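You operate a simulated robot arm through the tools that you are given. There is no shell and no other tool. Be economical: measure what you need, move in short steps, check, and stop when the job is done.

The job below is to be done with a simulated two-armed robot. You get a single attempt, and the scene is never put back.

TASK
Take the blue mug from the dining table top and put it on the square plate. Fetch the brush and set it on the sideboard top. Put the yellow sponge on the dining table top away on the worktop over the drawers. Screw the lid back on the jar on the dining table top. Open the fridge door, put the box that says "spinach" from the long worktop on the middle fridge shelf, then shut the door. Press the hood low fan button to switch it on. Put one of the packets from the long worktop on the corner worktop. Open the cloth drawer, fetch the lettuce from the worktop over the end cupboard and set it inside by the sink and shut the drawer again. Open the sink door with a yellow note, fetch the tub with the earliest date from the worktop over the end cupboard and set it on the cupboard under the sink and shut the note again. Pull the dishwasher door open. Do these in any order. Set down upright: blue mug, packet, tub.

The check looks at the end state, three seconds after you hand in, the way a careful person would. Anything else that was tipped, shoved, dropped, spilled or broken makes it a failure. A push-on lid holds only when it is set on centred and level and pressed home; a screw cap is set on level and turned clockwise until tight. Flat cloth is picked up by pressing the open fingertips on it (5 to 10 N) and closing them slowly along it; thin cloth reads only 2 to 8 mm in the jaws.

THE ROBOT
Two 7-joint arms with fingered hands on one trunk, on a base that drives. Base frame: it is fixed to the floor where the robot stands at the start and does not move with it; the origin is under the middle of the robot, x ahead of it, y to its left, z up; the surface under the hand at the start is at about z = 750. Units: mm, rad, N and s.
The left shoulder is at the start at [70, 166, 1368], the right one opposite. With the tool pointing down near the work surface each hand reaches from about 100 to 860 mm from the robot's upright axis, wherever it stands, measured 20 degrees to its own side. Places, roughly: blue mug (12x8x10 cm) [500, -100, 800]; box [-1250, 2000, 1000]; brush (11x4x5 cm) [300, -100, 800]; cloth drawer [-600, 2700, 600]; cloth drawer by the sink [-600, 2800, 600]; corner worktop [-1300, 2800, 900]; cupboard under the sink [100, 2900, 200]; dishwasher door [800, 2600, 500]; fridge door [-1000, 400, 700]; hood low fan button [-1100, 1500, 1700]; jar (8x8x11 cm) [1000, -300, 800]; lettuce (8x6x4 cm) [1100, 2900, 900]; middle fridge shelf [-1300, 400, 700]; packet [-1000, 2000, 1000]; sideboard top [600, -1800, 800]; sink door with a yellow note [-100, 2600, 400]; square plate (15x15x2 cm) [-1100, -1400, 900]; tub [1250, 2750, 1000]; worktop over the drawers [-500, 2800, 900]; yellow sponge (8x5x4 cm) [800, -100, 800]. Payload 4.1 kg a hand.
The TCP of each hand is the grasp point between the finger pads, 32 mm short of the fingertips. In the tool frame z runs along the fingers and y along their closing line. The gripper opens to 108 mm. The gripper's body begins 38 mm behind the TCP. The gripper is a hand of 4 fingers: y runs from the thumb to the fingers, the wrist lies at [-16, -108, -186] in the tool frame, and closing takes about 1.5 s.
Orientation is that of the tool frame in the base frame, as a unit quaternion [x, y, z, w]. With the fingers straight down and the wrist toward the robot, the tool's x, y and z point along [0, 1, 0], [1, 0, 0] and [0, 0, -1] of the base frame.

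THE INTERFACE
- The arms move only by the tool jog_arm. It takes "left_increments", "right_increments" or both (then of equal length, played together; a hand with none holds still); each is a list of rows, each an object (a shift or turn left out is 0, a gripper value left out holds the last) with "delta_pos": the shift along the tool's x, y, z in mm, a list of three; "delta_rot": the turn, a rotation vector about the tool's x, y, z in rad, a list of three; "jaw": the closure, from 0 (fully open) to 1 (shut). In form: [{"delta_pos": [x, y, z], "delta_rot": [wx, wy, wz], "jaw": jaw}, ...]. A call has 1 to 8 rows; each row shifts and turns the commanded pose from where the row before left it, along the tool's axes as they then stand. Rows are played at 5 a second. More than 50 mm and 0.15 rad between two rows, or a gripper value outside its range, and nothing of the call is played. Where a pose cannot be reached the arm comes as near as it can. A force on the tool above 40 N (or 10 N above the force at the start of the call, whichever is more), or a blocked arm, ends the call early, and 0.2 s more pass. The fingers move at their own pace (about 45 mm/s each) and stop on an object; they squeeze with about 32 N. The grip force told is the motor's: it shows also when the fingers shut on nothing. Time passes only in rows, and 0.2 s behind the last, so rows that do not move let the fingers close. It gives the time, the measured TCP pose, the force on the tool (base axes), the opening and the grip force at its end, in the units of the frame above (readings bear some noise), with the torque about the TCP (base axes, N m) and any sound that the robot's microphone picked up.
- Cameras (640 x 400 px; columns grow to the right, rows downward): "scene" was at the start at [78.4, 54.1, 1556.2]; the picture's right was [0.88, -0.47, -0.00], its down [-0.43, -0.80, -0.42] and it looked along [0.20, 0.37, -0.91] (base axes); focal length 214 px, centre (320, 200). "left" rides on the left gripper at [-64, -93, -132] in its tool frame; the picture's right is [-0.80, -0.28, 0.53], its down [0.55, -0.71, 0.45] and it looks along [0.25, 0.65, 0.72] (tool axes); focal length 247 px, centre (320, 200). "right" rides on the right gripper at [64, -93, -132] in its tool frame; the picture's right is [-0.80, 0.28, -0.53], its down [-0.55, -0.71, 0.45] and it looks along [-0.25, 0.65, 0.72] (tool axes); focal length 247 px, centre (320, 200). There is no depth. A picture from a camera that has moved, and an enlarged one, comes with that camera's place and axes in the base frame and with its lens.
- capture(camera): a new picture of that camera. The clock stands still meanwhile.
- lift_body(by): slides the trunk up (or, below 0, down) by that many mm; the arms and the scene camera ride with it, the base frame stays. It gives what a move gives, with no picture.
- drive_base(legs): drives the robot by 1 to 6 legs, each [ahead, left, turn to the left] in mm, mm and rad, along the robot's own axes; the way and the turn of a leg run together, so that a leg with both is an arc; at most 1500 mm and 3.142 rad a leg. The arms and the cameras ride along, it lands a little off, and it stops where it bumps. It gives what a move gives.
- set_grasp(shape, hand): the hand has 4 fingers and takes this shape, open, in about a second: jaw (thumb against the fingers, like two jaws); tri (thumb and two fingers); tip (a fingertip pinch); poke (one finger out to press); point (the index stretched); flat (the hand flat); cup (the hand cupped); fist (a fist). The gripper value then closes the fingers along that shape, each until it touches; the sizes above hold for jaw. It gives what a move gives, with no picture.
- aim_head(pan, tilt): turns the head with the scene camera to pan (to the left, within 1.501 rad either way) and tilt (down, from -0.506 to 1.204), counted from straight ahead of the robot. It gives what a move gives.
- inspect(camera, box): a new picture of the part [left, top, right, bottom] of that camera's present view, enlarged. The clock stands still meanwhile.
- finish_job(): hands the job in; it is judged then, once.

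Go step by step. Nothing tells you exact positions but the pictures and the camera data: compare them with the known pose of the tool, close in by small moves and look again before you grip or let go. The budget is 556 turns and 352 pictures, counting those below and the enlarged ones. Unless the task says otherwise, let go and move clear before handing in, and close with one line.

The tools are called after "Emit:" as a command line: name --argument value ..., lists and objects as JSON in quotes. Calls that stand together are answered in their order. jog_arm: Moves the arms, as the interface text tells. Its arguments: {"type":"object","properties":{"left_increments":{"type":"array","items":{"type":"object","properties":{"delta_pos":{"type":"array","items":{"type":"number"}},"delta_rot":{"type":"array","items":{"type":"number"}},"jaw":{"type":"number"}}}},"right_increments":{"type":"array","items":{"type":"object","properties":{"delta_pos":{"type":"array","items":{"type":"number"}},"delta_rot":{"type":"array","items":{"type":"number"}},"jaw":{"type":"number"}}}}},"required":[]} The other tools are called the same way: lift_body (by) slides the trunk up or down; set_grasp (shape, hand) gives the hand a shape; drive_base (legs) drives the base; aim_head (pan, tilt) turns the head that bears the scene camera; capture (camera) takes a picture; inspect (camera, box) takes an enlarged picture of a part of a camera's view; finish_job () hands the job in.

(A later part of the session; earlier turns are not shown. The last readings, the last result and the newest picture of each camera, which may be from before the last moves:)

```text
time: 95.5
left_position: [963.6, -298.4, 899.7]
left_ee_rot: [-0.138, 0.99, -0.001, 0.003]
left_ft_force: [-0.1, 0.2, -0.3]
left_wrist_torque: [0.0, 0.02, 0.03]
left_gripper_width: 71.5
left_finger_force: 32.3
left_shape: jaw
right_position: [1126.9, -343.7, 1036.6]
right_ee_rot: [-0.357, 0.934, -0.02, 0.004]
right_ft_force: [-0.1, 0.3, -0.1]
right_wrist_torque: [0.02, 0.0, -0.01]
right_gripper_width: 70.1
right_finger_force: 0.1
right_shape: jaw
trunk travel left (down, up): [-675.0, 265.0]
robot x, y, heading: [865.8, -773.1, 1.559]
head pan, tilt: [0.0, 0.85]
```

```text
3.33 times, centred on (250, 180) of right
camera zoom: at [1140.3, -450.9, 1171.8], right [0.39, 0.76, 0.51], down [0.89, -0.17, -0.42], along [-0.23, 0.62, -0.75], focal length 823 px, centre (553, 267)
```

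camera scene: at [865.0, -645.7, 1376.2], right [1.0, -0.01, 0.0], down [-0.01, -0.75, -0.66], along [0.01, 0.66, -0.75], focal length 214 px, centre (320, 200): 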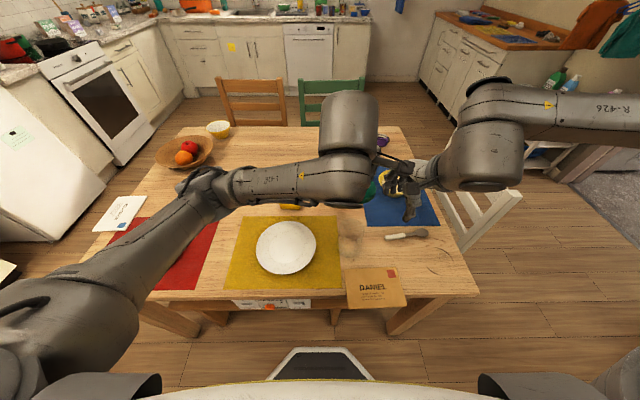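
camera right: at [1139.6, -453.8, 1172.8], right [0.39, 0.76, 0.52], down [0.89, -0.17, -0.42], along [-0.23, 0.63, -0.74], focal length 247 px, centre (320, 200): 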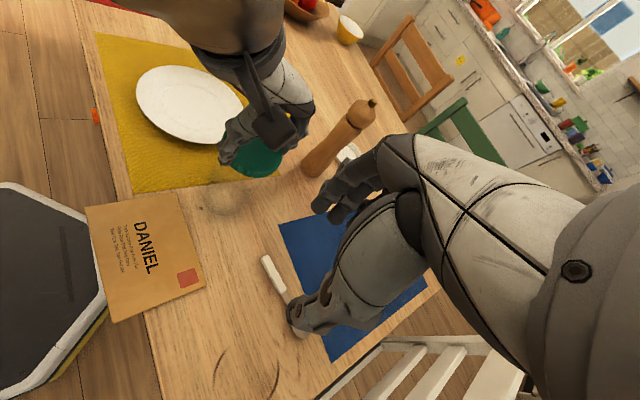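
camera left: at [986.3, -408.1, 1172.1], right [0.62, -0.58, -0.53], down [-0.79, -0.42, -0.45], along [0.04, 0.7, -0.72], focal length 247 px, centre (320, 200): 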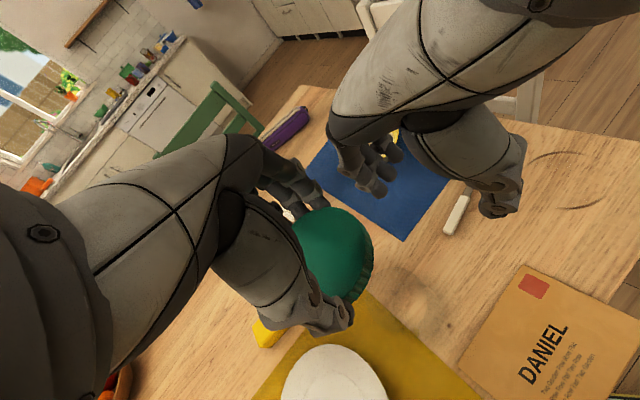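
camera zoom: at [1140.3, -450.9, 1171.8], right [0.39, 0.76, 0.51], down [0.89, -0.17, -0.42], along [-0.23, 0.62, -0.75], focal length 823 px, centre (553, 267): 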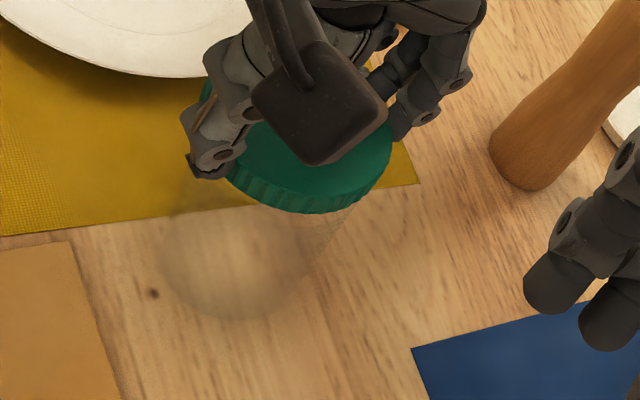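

Looks aligned. I continue down in 2–3 mm steps.

Emit:
jog_arm --left_increments '[{"delta_pos": [0, 0, 3]}, {"delta_pos": [0, 0, 3]}, {"delta_pos": [0, 0, 2]}, {"delta_pos": [0, 0, 2]}, {}]'

```text
time: 96.7
left_position: [964.2, -299.9, 890.9]
left_ee_rot: [-0.139, 0.99, 0.003, 0.004]
left_ft_force: [0.5, 1.7, 21.4]
left_wrist_torque: [-0.22, -0.05, 0.05]
left_gripper_width: 71.2
left_finger_force: 32.0
left_shape: jaw
right_position: [1126.6, -344.4, 1036.8]
right_ee_rot: [-0.359, 0.933, -0.02, 0.004]
right_ft_force: [1.1, 0.2, 1.1]
right_wrist_torque: [-0.03, 0.01, 0.02]
right_gripper_width: 69.8
right_finger_force: 0.1
right_shape: jaw
trunk travel left (down, up): [-675.0, 265.0]
robot x, y, heading: [868.0, -777.3, 1.56]
head pan, tilt: [0.0, 0.85]
```

Contact with 21 N. I ease off slightly and turn clockwise by about 0.7 rad, watching torque.

Emit:
jog_arm --left_increments '[{"delta_pos": [0, 0, -1]}, {"delta_rot": [0, 0, 0.14]}, {"delta_rot": [0, 0, 0.14]}, {"delta_rot": [0, 0, 0.14]}, {"delta_rot": [0, 0, 0.14]}, {"delta_rot": [0, 0, 0.14]}, {}]'

Emit:
inspect --camera "right" --box '[190, 120, 310, 240]'

```text
time: 98.3
left_position: [963.1, -299.0, 891.7]
left_ee_rot: [0.21, 0.978, 0.003, 0.002]
left_ft_force: [-1.6, -1.5, 18.0]
left_wrist_torque: [-0.3, 0.12, 0.27]
left_gripper_width: 71.0
left_finger_force: 31.7
left_shape: jaw
right_position: [1126.7, -344.4, 1036.2]
right_ee_rot: [-0.358, 0.934, -0.018, 0.004]
right_ft_force: [-0.3, 0.6, 0.6]
right_wrist_torque: [0.0, 0.0, 0.0]
right_gripper_width: 70.0
right_finger_force: 0.2
right_shape: jaw
trunk travel left (down, up): [-675.0, 265.0]
robot x, y, heading: [864.5, -776.8, 1.553]
head pan, tilt: [0.0, 0.85]
```

```text
3.33 times, centred on (250, 180) of right
camera zoom: at [1140.1, -452.3, 1172.4], right [0.39, 0.76, 0.52], down [0.89, -0.17, -0.42], along [-0.23, 0.63, -0.74], focal length 823 px, centre (553, 267)
```

zoom: 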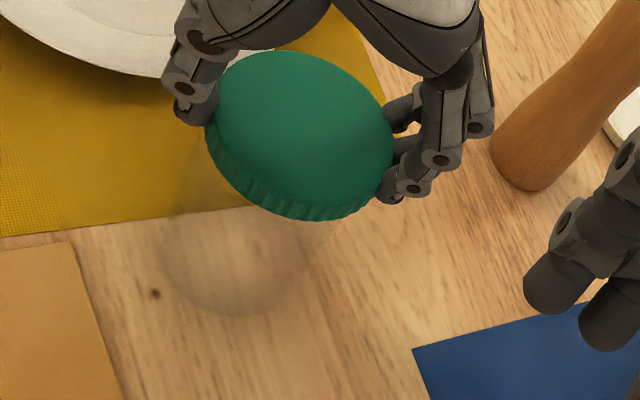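

Torque 0.27 N m; no clear drop yet. I continue the turn.

Emit:
jog_arm --left_increments '[{"delta_rot": [0, 0, 0.14]}, {"delta_rot": [0, 0, 0.14]}, {"delta_rot": [0, 0, 0.14]}, {"delta_rot": [0, 0, 0.14]}, {"delta_rot": [0, 0, 0.14]}, {"delta_rot": [0, 0, 0.14]}, {}]'

Emit:
inspect --camera "right" --box '[190, 120, 310, 240]'

```text
time: 99.9
left_position: [963.3, -299.0, 891.6]
left_ee_rot: [0.591, 0.807, 0.003, 0.001]
left_ft_force: [-0.7, -0.1, 12.0]
left_wrist_torque: [-0.04, 0.12, 0.16]
left_gripper_width: 71.3
left_finger_force: 31.6
left_shape: jaw
right_position: [1127.6, -343.6, 1037.8]
right_ee_rot: [-0.358, 0.933, -0.02, 0.005]
right_ft_force: [0.0, 0.1, -0.1]
right_wrist_torque: [-0.01, 0.01, 0.0]
right_gripper_width: 70.3
right_finger_force: 0.2
right_shape: jaw
trunk travel left (down, up): [-675.0, 265.0]
robot x, y, heading: [863.0, -775.8, 1.558]
head pan, tilt: [0.0, 0.85]
```

```text
3.33 times, centred on (250, 180) of right
camera zoom: at [1140.0, -451.8, 1172.1], right [0.39, 0.76, 0.52], down [0.89, -0.17, -0.42], along [-0.23, 0.62, -0.75], focal length 823 px, centre (553, 267)
```

zoom: 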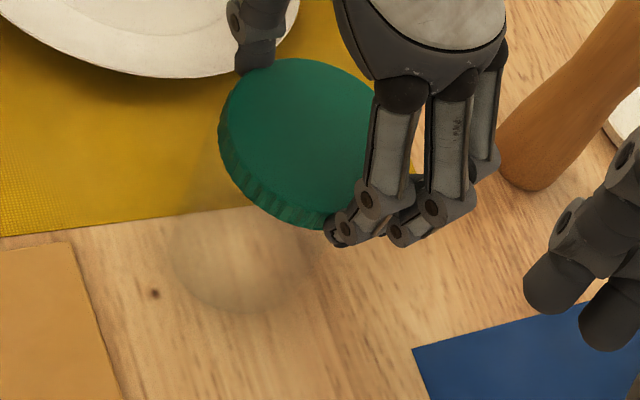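

The force eased to 12 N, suggesting the thread is catching. I continue turning, following down slightly.

Emit:
jog_arm --left_increments '[{"delta_pos": [0, 0, 0.5], "delta_rot": [0, 0, 0.14]}, {"delta_rot": [0, 0, 0.14]}, {"delta_pos": [0, 0, 0.5], "delta_rot": [0, 0, 0.14]}, {"delta_rot": [0, 0, 0.14]}, {"delta_pos": [0, 0, 0.5], "delta_rot": [0, 0, 0.14]}, {}]'

Emit:
inspect --camera "right" --box '[190, 120, 310, 240]'

```text
time: 101.3
left_position: [962.1, -300.3, 890.7]
left_ee_rot: [0.832, 0.555, 0.004, 0.0]
left_ft_force: [0.1, 0.0, 20.1]
left_wrist_torque: [0.12, 0.21, 0.27]
left_gripper_width: 71.0
left_finger_force: 32.1
left_shape: jaw
right_position: [1128.1, -343.7, 1037.1]
right_ee_rot: [-0.358, 0.933, -0.018, 0.004]
right_ft_force: [0.7, 0.5, -0.7]
right_wrist_torque: [0.0, -0.01, -0.05]
right_gripper_width: 69.8
right_finger_force: 0.0
right_shape: jaw
trunk travel left (down, up): [-675.0, 265.0]
robot x, y, heading: [864.3, -774.1, 1.56]
head pan, tilt: [0.0, 0.85]
```

```text
3.33 times, centred on (250, 180) of right
camera zoom: at [1139.8, -452.4, 1172.4], right [0.39, 0.76, 0.52], down [0.89, -0.17, -0.42], along [-0.23, 0.63, -0.74], focal length 823 px, centre (553, 267)
```

zoom: 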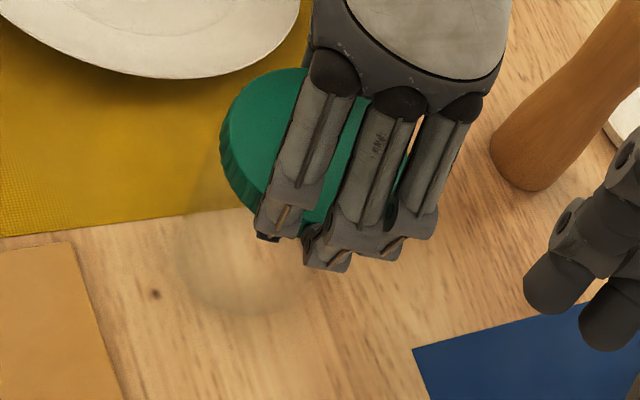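

It is unclear whether the lid is threading or the jar is turning along. I release, wind the left hand back, regrip and do another stroke.

Emit:
jog_arm --left_increments '[{"jaw": 0.15}, {"jaw": 0.1}, {}, {"delta_rot": [0, 0, -0.15]}, {"delta_rot": [0, 0, -0.15]}, {"delta_rot": [0, 0, -0.15]}, {"delta_rot": [0, 0, -0.15]}, {"delta_rot": [0, 0, -0.15]}]'

Emit:
jog_arm --left_increments '[{"delta_rot": [0, 0, -0.15]}, {"delta_rot": [0, 0, -0.15]}, {"delta_rot": [0, 0, -0.15]}, {"delta_rot": [0, 0, -0.15]}, {"delta_rot": [0, 0, -0.15]}, {"delta_rot": [0, 0, -0.15]}, {"delta_rot": [0, 0, -0.15]}, {"delta_rot": [0, 0, -0.15]}]'

Emit:
inspect --camera "right" --box '[190, 120, 310, 240]'

Emit:
capture --camera "left"

```text
time: 103.1
left_position: [963.0, -298.5, 891.1]
left_ee_rot: [0.568, 0.823, 0.003, 0.003]
left_ft_force: [0.1, 0.0, -0.1]
left_wrist_torque: [-0.02, 0.02, -0.01]
left_gripper_width: 96.9
left_finger_force: 0.0
left_shape: jaw
right_position: [1127.4, -343.3, 1035.8]
right_ee_rot: [-0.358, 0.934, -0.021, 0.004]
right_ft_force: [-0.4, -0.3, 0.7]
right_wrist_torque: [-0.02, 0.01, 0.01]
right_gripper_width: 70.1
right_finger_force: 0.0
right_shape: jaw
trunk travel left (down, up): [-675.0, 265.0]
robot x, y, heading: [867.3, -774.8, 1.557]
head pan, tilt: [0.0, 0.85]
```

```text
time: 104.9
left_position: [960.7, -298.4, 889.2]
left_ee_rot: [0.006, 1.0, 0.001, 0.003]
left_ft_force: [0.4, -0.1, -1.0]
left_wrist_torque: [-0.01, -0.05, 0.0]
left_gripper_width: 97.3
left_finger_force: 0.1
left_shape: jaw
right_position: [1126.5, -340.7, 1035.1]
right_ee_rot: [-0.358, 0.933, -0.021, 0.003]
right_ft_force: [0.2, 0.5, 0.0]
right_wrist_torque: [0.01, -0.02, 0.02]
right_gripper_width: 70.2
right_finger_force: 0.1
right_shape: jaw
trunk travel left (down, up): [-675.0, 265.0]
robot x, y, heading: [865.3, -774.7, 1.557]
head pan, tilt: [0.0, 0.85]
```

```text
3.33 times, centred on (250, 180) of right
camera zoom: at [1139.5, -448.9, 1171.3], right [0.39, 0.76, 0.51], down [0.89, -0.17, -0.42], along [-0.23, 0.62, -0.75], focal length 823 px, centre (553, 267)
```

zoom: 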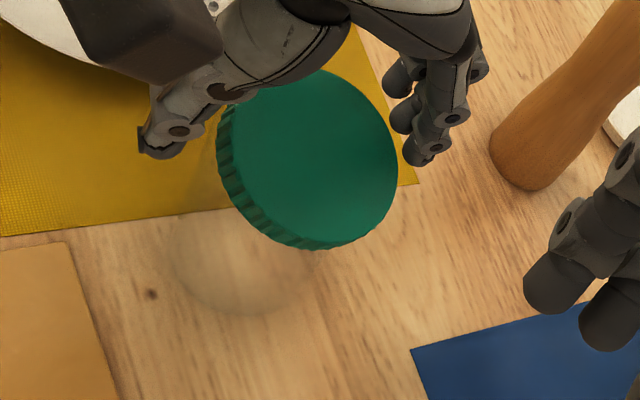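

```text
287 pictures are left
camera left: at [1024.3, -391.1, 1021.1], right [0.8, -0.29, -0.53], down [-0.56, -0.7, -0.45], along [-0.24, 0.65, -0.72], focal length 247 px, centre (320, 200)
```

left: 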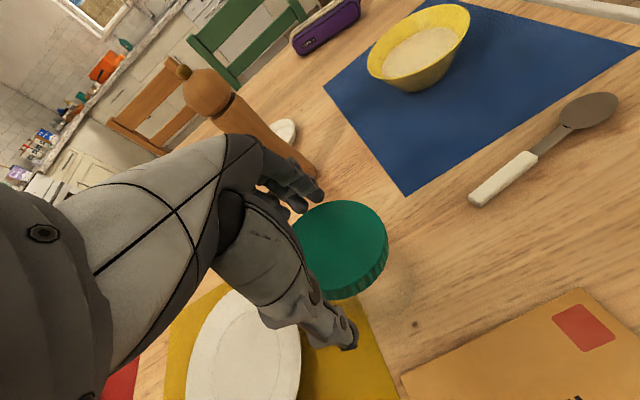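

The lid looks tipped, resting on the rim, so my centring is off. I look closely before regripping.

Emit:
inspect --camera "left" --box '[260, 170, 440, 320]'

Emit:
inspect --camera "right" --box '[205, 125, 285, 225]'

```text
2.67 times, centred on (350, 245) of left
camera zoom: at [1024.3, -391.1, 1021.1], right [0.8, -0.29, -0.53], down [-0.56, -0.7, -0.45], along [-0.24, 0.65, -0.72], focal length 659 px, centre (240, 80)
```

zoom: 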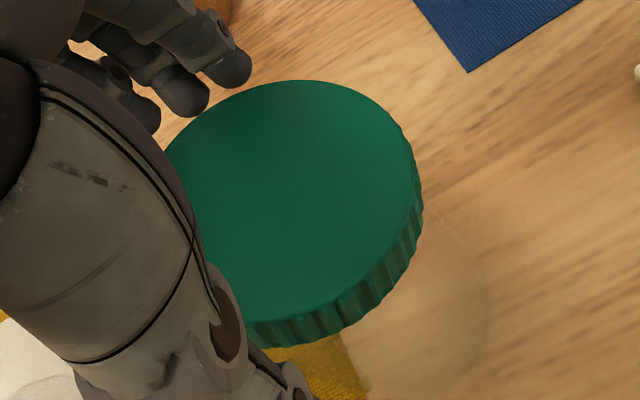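

```text
4.00 times, centred on (245, 175) of right
camera zoom: at [1139.5, -448.9, 1171.3], right [0.39, 0.76, 0.51], down [0.89, -0.17, -0.42], along [-0.23, 0.62, -0.75], focal length 988 px, centre (620, 300)
```

zoom: 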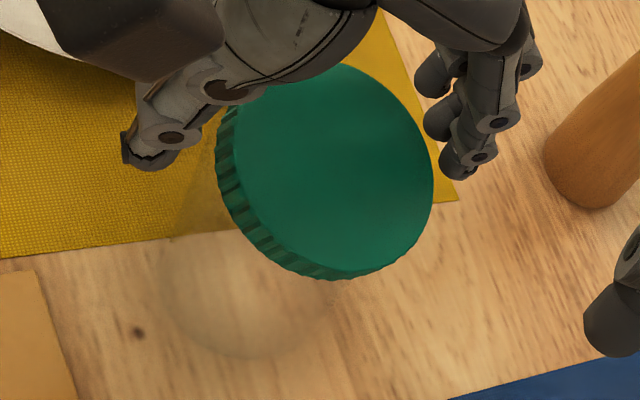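

The lid leans low on its (+x,+y) side, so the jar lies slightly toward (-x,-y). I rotate the open hand so its fingers are on that low side, to nudge the lid into place.

Emit:
jog_arm --left_increments '[{"delta_rot": [0, 0, 0.15], "jaw": 0}, {"delta_rot": [0, 0, 0.15]}, {"delta_rot": [0, 0, 0.15]}, {"delta_rot": [0, 0, 0.15]}, {"delta_rot": [0, 0, 0.15]}, {}]'

Emit:
inspect --camera "right" --box '[190, 120, 310, 240]'

Emit:
inspect --camera "left" --box '[260, 170, 440, 320]'

```text
time: 106.3
left_position: [963.3, -299.0, 890.2]
left_ee_rot: [0.373, 0.928, 0.001, 0.001]
left_ft_force: [-0.4, -0.1, 0.4]
left_wrist_torque: [-0.04, 0.02, 0.01]
left_gripper_width: 107.8
left_finger_force: 0.2
left_shape: jaw
right_position: [1128.0, -343.8, 1034.6]
right_ee_rot: [-0.358, 0.933, -0.021, 0.003]
right_ft_force: [0.1, -0.7, -0.1]
right_wrist_torque: [0.01, 0.03, -0.01]
right_gripper_width: 70.2
right_finger_force: 0.1
right_shape: jaw
trunk travel left (down, up): [-675.0, 265.0]
robot x, y, heading: [864.6, -777.0, 1.55]
head pan, tilt: [0.0, 0.85]
```

```text
3.33 times, centred on (250, 180) of right
camera zoom: at [1140.4, -450.7, 1171.7], right [0.39, 0.76, 0.51], down [0.89, -0.17, -0.42], along [-0.23, 0.62, -0.75], focal length 823 px, centre (553, 267)
```

zoom: 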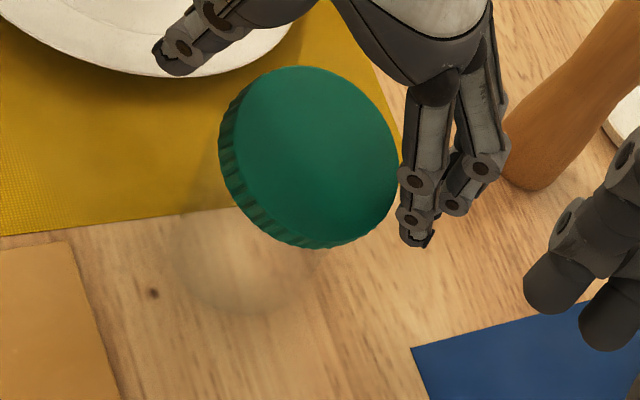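

```text
2.67 times, centred on (350, 245) of left
camera zoom: at [945.2, -411.1, 1021.4], right [0.38, -0.76, -0.53], down [-0.88, -0.13, -0.45], along [0.27, 0.64, -0.72], focal length 659 px, centre (240, 80)
```

zoom: 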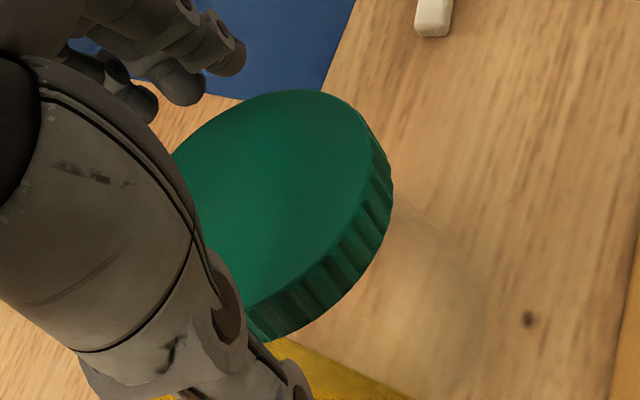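

Lid leans on its right side. I lower the open hand 14 mm so fingers sit beside the low edge and the thumb beside the jar rim, then squeeze gently to centre it.

Emit:
jog_arm --left_increments '[{"delta_pos": [0, 0, 7]}, {"delta_pos": [0, 0, 7]}, {"jaw": 0.1}, {"jaw": 0.15}, {"jaw": 0.2}, {}]'

Emit:
inspect --camera "right" --box '[190, 120, 310, 240]'

```text
time: 107.7
left_position: [963.1, -298.7, 876.0]
left_ee_rot: [0.373, 0.928, 0.002, 0.003]
left_ft_force: [0.4, 0.5, 0.5]
left_wrist_torque: [-0.02, 0.01, 0.01]
left_gripper_width: 86.6
left_finger_force: 0.0
left_shape: jaw
right_position: [1126.8, -342.6, 1036.2]
right_ee_rot: [-0.359, 0.933, -0.019, 0.004]
right_ft_force: [0.4, -0.5, 0.1]
right_wrist_torque: [-0.01, -0.01, 0.02]
right_gripper_width: 70.1
right_finger_force: 0.0
right_shape: jaw
trunk travel left (down, up): [-675.0, 265.0]
robot x, y, heading: [868.8, -770.3, 1.558]
head pan, tilt: [0.0, 0.85]
```

```text
3.33 times, centred on (250, 180) of right
camera zoom: at [1140.3, -450.7, 1171.8], right [0.39, 0.76, 0.51], down [0.89, -0.17, -0.42], along [-0.23, 0.62, -0.75], focal length 823 px, centre (553, 267)
```

zoom: 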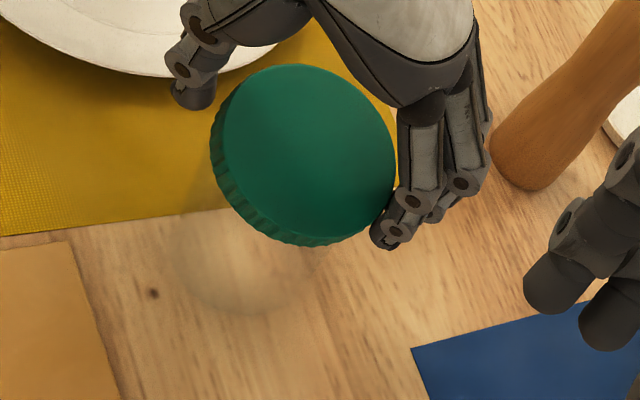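

Emit:
jog_arm --left_increments '[{"jaw": 0.23}, {"jaw": 0.26}, {"jaw": 0.29}, {}]'

Emit:
inspect --camera "right" --box '[190, 120, 310, 240]'

```text
time: 108.7
left_position: [964.1, -298.3, 876.0]
left_ee_rot: [0.372, 0.928, 0.001, 0.002]
left_ft_force: [-0.2, 0.0, 0.2]
left_wrist_torque: [-0.01, 0.02, -0.01]
left_gripper_width: 77.1
left_finger_force: 0.0
left_shape: jaw
right_position: [1129.1, -343.0, 1035.6]
right_ee_rot: [-0.358, 0.933, -0.02, 0.005]
right_ft_force: [-0.1, 0.0, 0.5]
right_wrist_torque: [0.0, 0.01, 0.02]
right_gripper_width: 70.1
right_finger_force: 0.1
right_shape: jaw
trunk travel left (down, up): [-675.0, 265.0]
robot x, y, heading: [865.8, -776.3, 1.56]
head pan, tilt: [0.0, 0.85]
```

```text
3.33 times, centred on (250, 180) of right
camera zoom: at [1140.3, -450.7, 1171.8], right [0.39, 0.76, 0.51], down [0.89, -0.17, -0.42], along [-0.23, 0.62, -0.75], focal length 823 px, centre (553, 267)
```

zoom: 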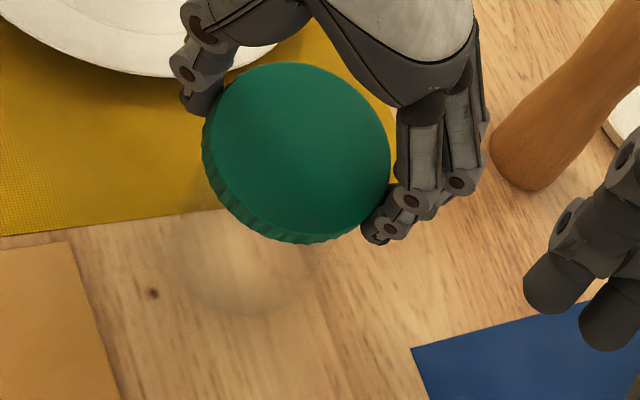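

Emit:
jog_arm --left_increments '[{"jaw": 0.33}, {"jaw": 0.37}, {}, {}]'

Emit:
inspect --camera "right" --box '[190, 120, 310, 240]'

Emit:
inspect --camera "left" --box '[260, 170, 440, 320]'

```text
time: 109.7
left_position: [964.0, -298.1, 875.8]
left_ee_rot: [0.372, 0.928, 0.002, 0.003]
left_ft_force: [0.0, 0.6, -0.2]
left_wrist_torque: [0.0, 0.0, 0.03]
left_gripper_width: 69.1
left_finger_force: 31.9
left_shape: jaw
right_position: [1128.2, -343.6, 1035.2]
right_ee_rot: [-0.358, 0.933, -0.02, 0.005]
right_ft_force: [0.5, 0.4, 0.2]
right_wrist_torque: [0.01, -0.02, -0.01]
right_gripper_width: 70.1
right_finger_force: 0.1
right_shape: jaw
trunk travel left (down, up): [-675.0, 265.0]
robot x, y, heading: [860.6, -775.9, 1.556]
head pan, tilt: [0.0, 0.85]
```

```text
3.33 times, centred on (250, 180) of right
camera zoom: at [1140.3, -450.7, 1171.8], right [0.39, 0.76, 0.51], down [0.89, -0.17, -0.42], along [-0.23, 0.62, -0.75], focal length 823 px, centre (553, 267)
```

zoom: 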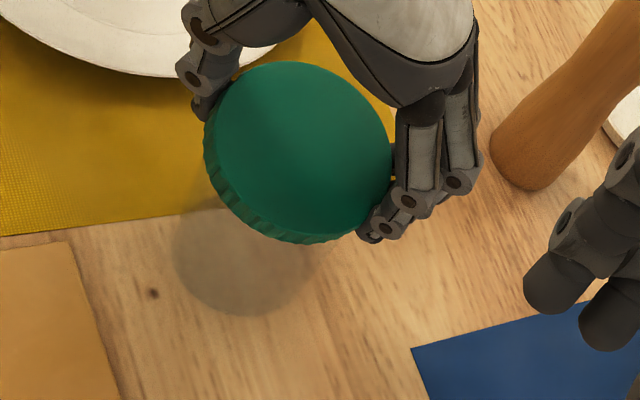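

```text
2.67 times, centred on (350, 245) of left
camera zoom: at [945.2, -410.2, 1007.8], right [0.38, -0.76, -0.53], down [-0.88, -0.13, -0.45], along [0.27, 0.64, -0.72], focal length 659 px, centre (240, 80)
```

zoom: 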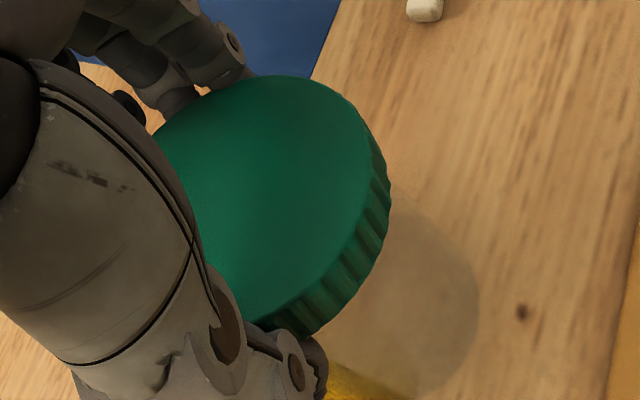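

Gripped, still slightly tilted. I lift the lid off and look at the lid tilt and the bare jar.

Emit:
jog_arm --left_increments '[{"jaw": 1}, {"delta_pos": [0, 0, -10]}, {"delta_pos": [0, 0, -20]}, {"delta_pos": [0, 0, -30]}, {"delta_pos": [0, 0, -40]}, {"delta_pos": [0, 0, -40]}]'

Emit:
inspect --camera "right" --box '[170, 80, 330, 240]'

Emit:
capture --camera "left"

```text
time: 111.1
left_position: [963.4, -296.1, 1014.0]
left_ee_rot: [0.373, 0.928, 0.002, 0.002]
left_ft_force: [-0.5, -0.6, -1.7]
left_wrist_torque: [0.0, 0.03, 0.03]
left_gripper_width: 69.3
left_finger_force: 31.7
left_shape: jaw
right_position: [1128.9, -343.2, 1035.9]
right_ee_rot: [-0.359, 0.933, -0.02, 0.003]
right_ft_force: [-0.9, -0.6, -0.4]
right_wrist_torque: [0.01, 0.02, -0.02]
right_gripper_width: 70.2
right_finger_force: 0.1
right_shape: jaw
trunk travel left (down, up): [-675.0, 265.0]
robot x, y, heading: [865.9, -776.2, 1.56]
head pan, tilt: [0.0, 0.85]
```

```text
2.50 times, centred on (250, 160) of right
camera zoom: at [1140.8, -450.8, 1171.6], right [0.39, 0.76, 0.51], down [0.89, -0.17, -0.42], along [-0.23, 0.62, -0.75], focal length 617 px, centre (495, 300)
```

zoom: 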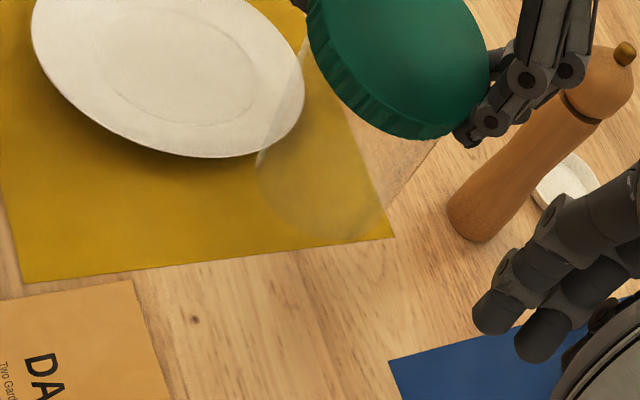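

```text
277 pictures are left
camera left: at [945.8, -408.3, 1146.1], right [0.38, -0.76, -0.53], down [-0.88, -0.13, -0.45], along [0.27, 0.64, -0.72], focal length 247 px, centre (320, 200)
```

left: 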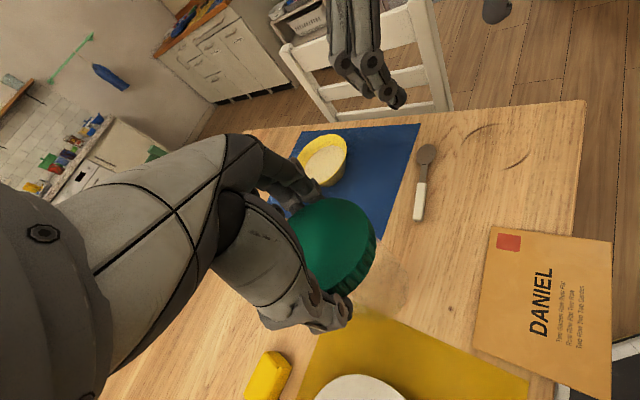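

The jar came up together with the lid – the hand pinched both. I set it straight back down where it stood.

Emit:
jog_arm --left_increments '[{"delta_pos": [0, 0, 40]}, {"delta_pos": [0, 0, 40]}, {"delta_pos": [0, 0, 30]}, {"delta_pos": [0, 0, 20]}, {"delta_pos": [0, 0, 4]}, {}]'

Emit:
inspect --camera "right" --box '[190, 120, 310, 240]'

```text
time: 112.5
left_position: [961.8, -298.2, 881.0]
left_ee_rot: [0.373, 0.928, 0.002, 0.002]
left_ft_force: [0.1, 0.1, -0.6]
left_wrist_torque: [-0.01, -0.01, 0.01]
left_gripper_width: 68.8
left_finger_force: 32.2
left_shape: jaw
right_position: [1128.3, -342.5, 1035.5]
right_ee_rot: [-0.358, 0.933, -0.02, 0.004]
right_ft_force: [0.4, -0.4, 0.3]
right_wrist_torque: [-0.01, -0.02, 0.02]
right_gripper_width: 70.4
right_finger_force: 0.1
right_shape: jaw
trunk travel left (down, up): [-675.0, 265.0]
robot x, y, heading: [864.6, -771.7, 1.557]
head pan, tilt: [0.0, 0.85]
```

```text
3.33 times, centred on (250, 180) of right
camera zoom: at [1140.3, -450.6, 1171.7], right [0.39, 0.76, 0.51], down [0.89, -0.17, -0.42], along [-0.23, 0.62, -0.75], focal length 823 px, centre (553, 267)
```

zoom: 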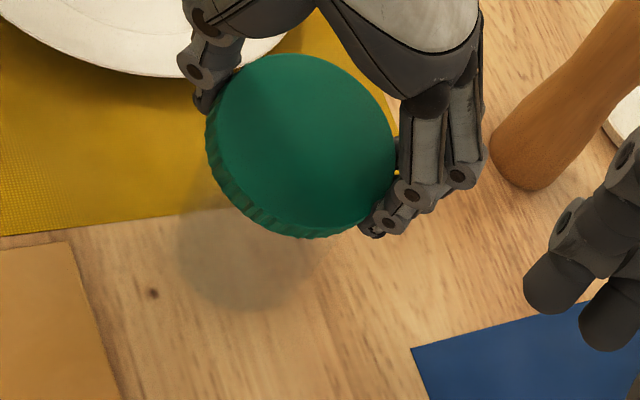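

Emit:
jog_arm --left_increments '[{"delta_pos": [0, 0, 2]}, {"delta_pos": [0, 0, 1.5]}, {"delta_pos": [0, 0, 1]}, {}]'

```text
time: 113.5
left_position: [964.1, -297.9, 877.5]
left_ee_rot: [0.372, 0.928, 0.003, 0.003]
left_ft_force: [-1.0, 0.4, -1.1]
left_wrist_torque: [0.01, -0.02, 0.01]
left_gripper_width: 68.8
left_finger_force: 31.5
left_shape: jaw
right_position: [1126.4, -342.5, 1036.5]
right_ee_rot: [-0.358, 0.934, -0.02, 0.004]
right_ft_force: [0.7, -0.3, 0.8]
right_wrist_torque: [-0.04, -0.02, 0.02]
right_gripper_width: 70.2
right_finger_force: 0.0
right_shape: jaw
trunk travel left (down, up): [-675.0, 265.0]
robot x, y, heading: [864.7, -776.9, 1.563]
head pan, tilt: [0.0, 0.85]
```

With the left hand holding lid and rim, I rotate the right hand for a sideways grip of the jar body.

Emit:
jog_arm --right_increments '[{"delta_pos": [0, 0, -10], "delta_rot": [0, 0, 0.14], "jaw": 0}, {"delta_pos": [0, 0, -10], "delta_rot": [0, 0, 0.14]}, {"delta_rot": [0, 0, 0.14]}, {"delta_rot": [0, 0, 0.14]}, {"delta_rot": [0, 0.15, 0]}, {"delta_rot": [0, 0.15, 0]}, {"delta_rot": [0, 0.15, 0]}, {"delta_rot": [0, 0.15, 0]}]'

Emit:
capture --camera "right"

Emit:
capture --camera "scene"

```text
time: 115.3
left_position: [963.2, -298.4, 877.3]
left_ee_rot: [0.372, 0.928, 0.003, 0.002]
left_ft_force: [0.0, 0.1, -0.9]
left_wrist_torque: [-0.06, 0.01, -0.03]
left_gripper_width: 68.8
left_finger_force: 32.7
left_shape: jaw
right_position: [1129.9, -341.8, 1053.6]
right_ee_rot: [-0.077, 0.954, -0.043, -0.287]
right_ft_force: [0.0, -0.6, 0.0]
right_wrist_torque: [-0.05, -0.01, 0.02]
right_gripper_width: 107.6
right_finger_force: 0.1
right_shape: jaw
trunk travel left (down, up): [-675.0, 265.0]
robot x, y, heading: [864.5, -774.5, 1.557]
head pan, tilt: [0.0, 0.85]
```

```text
275 pictures are left
camera right: at [1164.9, -424.4, 1201.4], right [0.9, 0.44, -0.01], down [0.33, -0.68, -0.65], along [-0.29, 0.58, -0.76], focal length 247 px, centre (320, 200)
```

right: 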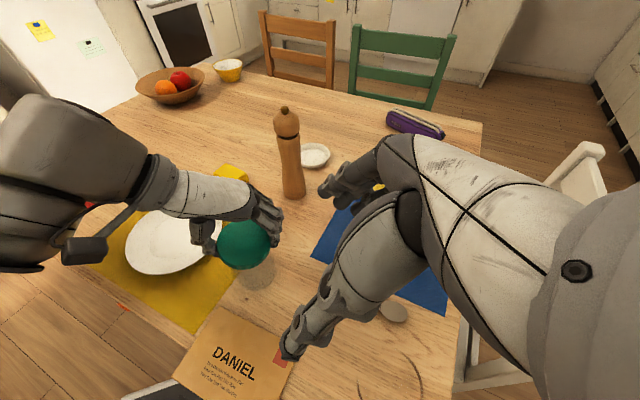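

```text
274 pictures are left
camera scene: at [868.3, -645.9, 1376.3], right [1.0, -0.01, 0.0], down [-0.01, -0.75, -0.66], along [0.01, 0.66, -0.75], focal length 214 px, centre (320, 200)
```

scene: 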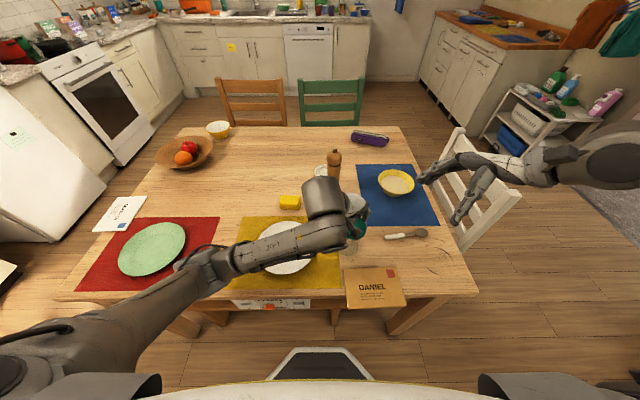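

Emit:
inspect --camera "right" --box '[180, 190, 320, 300]'

Emit:
jog_arm --right_increments '[{"delta_rot": [0, 0.15, 0]}, {"delta_rot": [0, 0.15, 0]}, {"delta_rot": [0, 0.15, 0]}, {}]'

Emit:
capture --camera "right"

```text
3.64 times, centred on (250, 245) of right
camera zoom: at [1164.9, -424.4, 1201.4], right [0.9, 0.44, -0.01], down [0.33, -0.68, -0.65], along [-0.29, 0.58, -0.76], focal length 898 px, centre (574, 36)
```

zoom: 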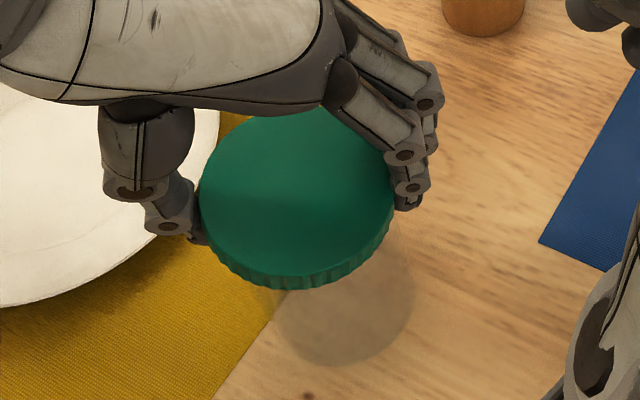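

```text
time: 116.3
left_position: [962.8, -297.0, 877.3]
left_ee_rot: [0.373, 0.928, 0.002, 0.002]
left_ft_force: [1.2, -0.9, -0.8]
left_wrist_torque: [0.0, 0.02, -0.01]
left_gripper_width: 69.2
left_finger_force: 32.0
left_shape: jaw
right_position: [1129.0, -340.9, 1052.1]
right_ee_rot: [-0.065, 0.867, -0.059, -0.491]
right_ft_force: [-0.9, -0.2, 0.3]
right_wrist_torque: [-0.02, -0.02, -0.03]
right_gripper_width: 107.6
right_finger_force: 0.1
right_shape: jaw
trunk travel left (down, up): [-675.0, 265.0]
robot x, y, heading: [863.4, -775.3, 1.558]
head pan, tilt: [0.0, 0.85]
```

```text
272 pictures are left
camera right: at [1224.2, -414.6, 1178.2], right [0.81, 0.41, -0.43], down [0.02, -0.74, -0.67], along [-0.59, 0.53, -0.6], focal length 247 px, centre (320, 200)
```

right: 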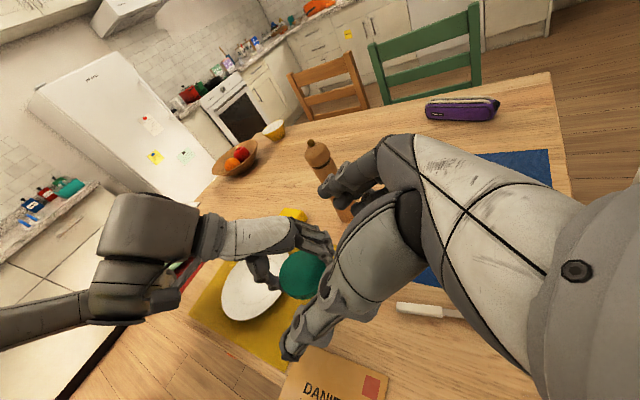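

The right hand points at the jar from the right at 30° below horizontal. I move to the pre-grasp point about 120 mm away.

Emit:
jog_arm --right_increments '[{"delta_pos": [-27.4, 16, 28.8]}, {"delta_pos": [-27.4, 16, 28.8]}, {"delta_pos": [-27.4, 16, 28.8]}, {"delta_pos": [-27.4, 16, 28.8]}, {"delta_pos": [-27.4, 16, 28.8]}, {}]'

Emit:
capture --camera "right"

Emit:
inspect --camera "scene" --box '[280, 150, 520, 300]'

```text
time: 117.7
left_position: [963.7, -298.3, 876.7]
left_ee_rot: [0.373, 0.928, 0.002, 0.002]
left_ft_force: [-0.9, -0.3, -1.4]
left_wrist_torque: [-0.01, -0.04, -0.01]
left_gripper_width: 69.1
left_finger_force: 31.9
left_shape: jaw
right_position: [1063.1, -277.8, 857.7]
right_ee_rot: [-0.067, 0.866, -0.059, -0.492]
right_ft_force: [-0.7, -1.2, 0.1]
right_wrist_torque: [-0.01, 0.0, -0.02]
right_gripper_width: 107.8
right_finger_force: 0.1
right_shape: jaw
trunk travel left (down, up): [-675.0, 265.0]
robot x, y, heading: [870.0, -772.7, 1.56]
head pan, tilt: [0.0, 0.85]
```

```text
271 pictures are left
camera right: at [1158.9, -350.9, 984.2], right [0.81, 0.41, -0.42], down [0.02, -0.74, -0.67], along [-0.59, 0.53, -0.6], focal length 247 px, centre (320, 200)
```

right: 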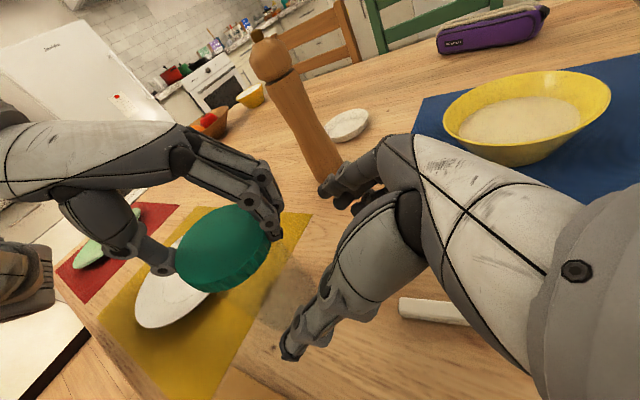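

```text
2.67 times, centred on (400, 225) of scene
camera zoom: at [866.8, -646.3, 1376.3], right [1.0, -0.01, 0.0], down [-0.01, -0.75, -0.66], along [0.01, 0.66, -0.75], focal length 572 px, centre (107, 133)
```

zoom: 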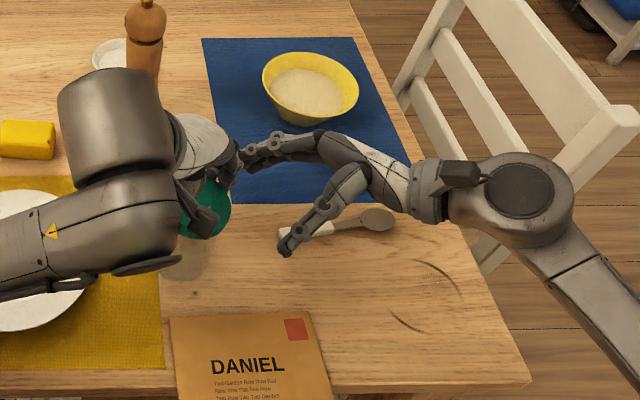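

I adjust lower a little and advance along the tool axis part way.

Emit:
jog_arm --right_increments '[{"delta_pos": [-10.5, -1, 0]}, {"delta_pos": [0, 0, 30]}, {"delta_pos": [0, 0, 30]}, {"delta_pos": [0, 0, 15]}, {}]'

Emit:
capture --camera "right"

Emit:
inspect --camera "scene" --box '[300, 170, 440, 270]'

```text
time: 118.9
left_position: [963.8, -298.4, 876.4]
left_ee_rot: [0.372, 0.928, 0.002, 0.003]
left_ft_force: [0.7, 0.1, -0.9]
left_wrist_torque: [-0.01, 0.0, 0.01]
left_gripper_width: 68.7
left_finger_force: 32.0
left_shape: jaw
right_position: [1005.3, -292.7, 812.3]
right_ee_rot: [-0.066, 0.867, -0.059, -0.491]
right_ft_force: [0.7, -0.5, -0.5]
right_wrist_torque: [0.0, -0.02, -0.02]
right_gripper_width: 107.8
right_finger_force: 0.0
right_shape: jaw
trunk travel left (down, up): [-675.0, 265.0]
robot x, y, heading: [865.0, -773.2, 1.561]
head pan, tilt: [0.0, 0.85]
```

```text
269 pictures are left
camera right: at [1100.0, -365.7, 939.1], right [0.81, 0.41, -0.42], down [0.02, -0.74, -0.67], along [-0.59, 0.53, -0.61], focal length 247 px, centre (320, 200)
```

right: 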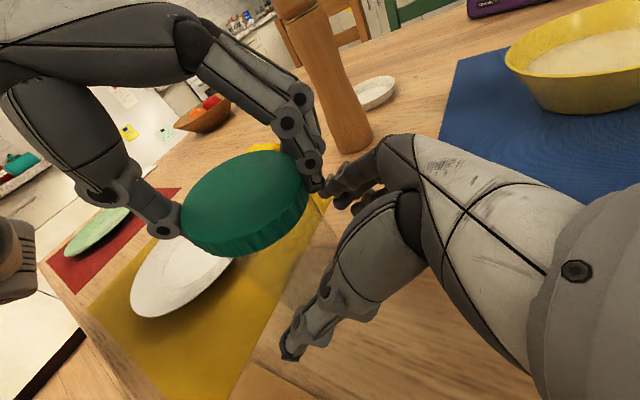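

```text
4.00 times, centred on (370, 220) of scene
camera zoom: at [866.9, -645.8, 1376.3], right [1.0, -0.01, 0.0], down [-0.01, -0.75, -0.66], along [0.01, 0.66, -0.75], focal length 858 px, centre (120, 120)
```

zoom: 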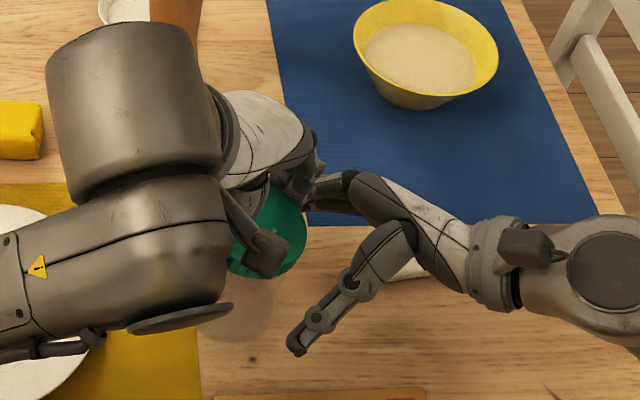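

Emit:
jog_arm --right_increments '[{"delta_pos": [0, 0, 15]}, {"delta_pos": [0, 0, 12]}, {"delta_pos": [0, 0, 12]}, {"delta_pos": [0, 0, 8]}, {}]'

Emit:
capture --camera "right"

```text
time: 120.1
left_position: [964.2, -298.9, 877.4]
left_ee_rot: [0.373, 0.928, 0.003, 0.001]
left_ft_force: [-0.3, -0.6, -1.6]
left_wrist_torque: [-0.07, 0.02, -0.01]
left_gripper_width: 68.7
left_finger_force: 31.9
left_shape: jaw
right_position: [967.3, -300.1, 789.4]
right_ee_rot: [-0.065, 0.867, -0.058, -0.491]
right_ft_force: [3.6, 1.0, 8.8]
right_wrist_torque: [0.57, 0.05, -0.2]
right_gripper_width: 107.7
right_finger_force: 0.1
right_shape: jaw
trunk travel left (down, up): [-675.0, 265.0]
robot x, y, heading: [860.2, -775.4, 1.562]
head pan, tilt: [0.0, 0.85]
```

```text
267 pictures are left
camera right: at [1061.5, -374.5, 915.3], right [0.81, 0.41, -0.42], down [0.02, -0.74, -0.68], along [-0.59, 0.54, -0.6], focal length 247 px, centre (320, 200)
```

right: 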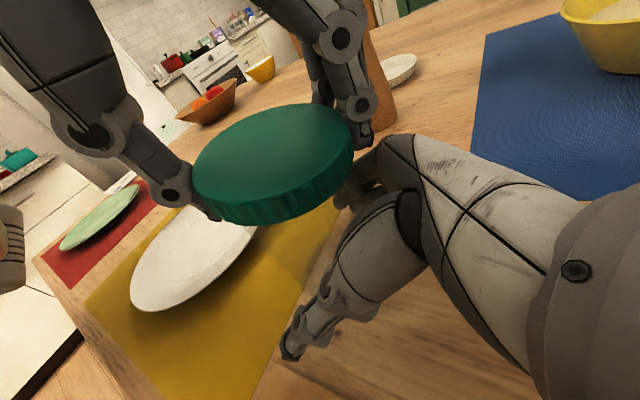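

The lower right fingertip touches the table. I raise the right hand about 8 mm and close it gently on the jar.

Emit:
jog_arm --right_increments '[{"delta_pos": [7, 0, -4]}, {"jaw": 0.1}, {"jaw": 0.2}, {"jaw": 0.3}, {"jaw": 0.4}, {}]'

Emit:
capture --camera "right"

```text
time: 121.5
left_position: [963.9, -298.6, 876.5]
left_ee_rot: [0.373, 0.928, 0.001, 0.003]
left_ft_force: [-1.2, -3.2, 0.7]
left_wrist_torque: [-0.27, 0.11, 0.05]
left_gripper_width: 68.6
left_finger_force: 31.5
left_shape: jaw
right_position: [966.9, -301.2, 796.1]
right_ee_rot: [-0.065, 0.867, -0.059, -0.49]
right_ft_force: [1.5, 3.1, -0.8]
right_wrist_torque: [0.08, -0.03, -0.07]
right_gripper_width: 65.8
right_finger_force: 0.1
right_shape: jaw
trunk travel left (down, up): [-675.0, 265.0]
robot x, y, heading: [858.9, -774.3, 1.558]
head pan, tilt: [0.0, 0.85]
```

```text
266 pictures are left
camera right: at [1061.4, -373.6, 921.8], right [0.81, 0.41, -0.42], down [0.02, -0.74, -0.67], along [-0.59, 0.53, -0.61], focal length 247 px, centre (320, 200)
```

right: 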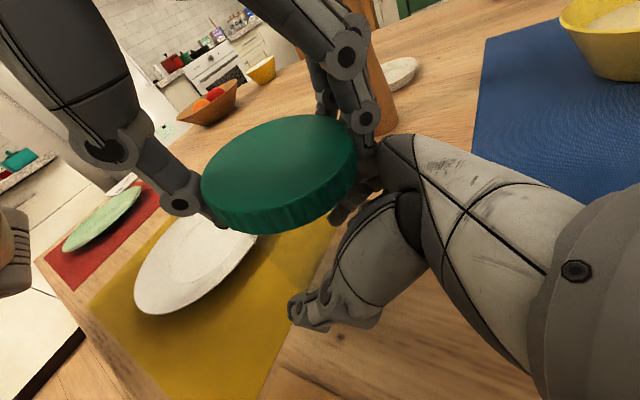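

Emit:
jog_arm --right_increments '[{"delta_pos": [0, 3, 0], "jaw": 0.5}, {"jaw": 1}, {}, {}, {}]'

Emit:
capture --camera "right"

```text
time: 122.7
left_position: [963.1, -297.9, 877.6]
left_ee_rot: [0.373, 0.928, 0.002, 0.002]
left_ft_force: [2.8, 2.2, -1.1]
left_wrist_torque: [0.13, -0.18, -0.09]
left_gripper_width: 68.7
left_finger_force: 31.9
left_shape: jaw
right_position: [966.5, -296.6, 795.4]
right_ee_rot: [-0.065, 0.867, -0.059, -0.491]
right_ft_force: [-1.7, -1.5, 0.4]
right_wrist_torque: [0.02, 0.0, 0.06]
right_gripper_width: 59.0
right_finger_force: 32.4
right_shape: jaw
trunk travel left (down, up): [-675.0, 265.0]
robot x, y, heading: [864.3, -774.0, 1.559]
head pan, tilt: [0.0, 0.85]
```

```text
265 pictures are left
camera right: at [1060.8, -370.6, 921.3], right [0.81, 0.41, -0.42], down [0.02, -0.74, -0.67], along [-0.59, 0.53, -0.61], focal length 247 px, centre (320, 200)
```

right: 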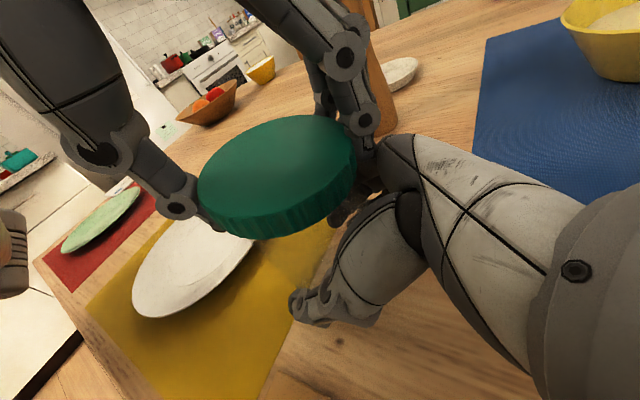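

The right hand holds the jar. I open the left hand and raise it to see how the lid sits.

Emit:
jog_arm --left_increments '[{"jaw": 0.6}, {"jaw": 0.3}, {"jaw": 0}, {}, {}, {"delta_pos": [0, 0, -20]}, {"delta_pos": [0, 0, -30]}, {"delta_pos": [0, 0, -30]}]'

Emit:
capture --camera "right"

Emit:
capture --camera "left"

```text
time: 124.5
left_position: [963.9, -300.9, 955.9]
left_ee_rot: [0.372, 0.928, 0.001, 0.001]
left_ft_force: [0.4, 0.4, 0.2]
left_wrist_torque: [0.01, 0.0, -0.01]
left_gripper_width: 107.8
left_finger_force: 0.0
left_shape: jaw
right_position: [967.1, -297.3, 796.3]
right_ee_rot: [-0.066, 0.867, -0.059, -0.491]
right_ft_force: [0.5, 0.2, 0.8]
right_wrist_torque: [-0.02, -0.01, 0.01]
right_gripper_width: 59.1
right_finger_force: 31.7
right_shape: jaw
trunk travel left (down, up): [-675.0, 265.0]
robot x, y, heading: [866.3, -777.5, 1.557]
head pan, tilt: [0.0, 0.85]
```

```text
264 pictures are left
camera right: at [1061.1, -370.6, 921.3], right [0.81, 0.41, -0.42], down [0.02, -0.74, -0.67], along [-0.59, 0.53, -0.61], focal length 247 px, centre (320, 200)
```

right: 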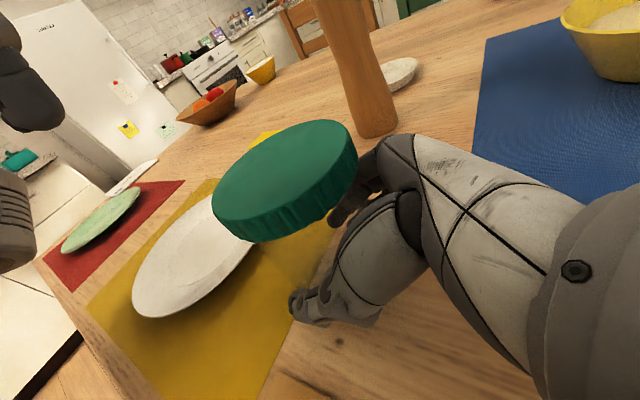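

```text
263 pictures are left
camera left: at [946.4, -412.0, 1088.5], right [0.38, -0.75, -0.53], down [-0.88, -0.13, -0.45], along [0.27, 0.64, -0.72], focal length 247 px, centre (320, 200)
```

left: 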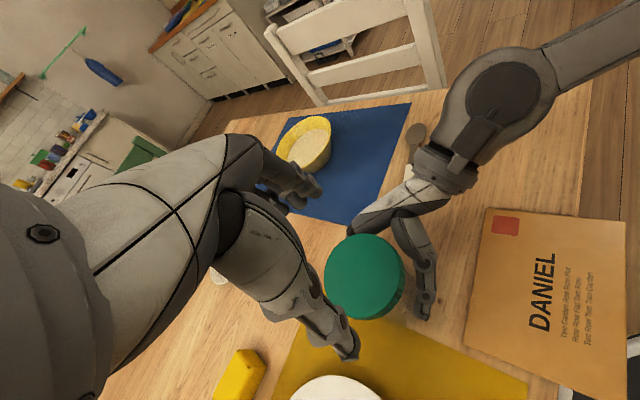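

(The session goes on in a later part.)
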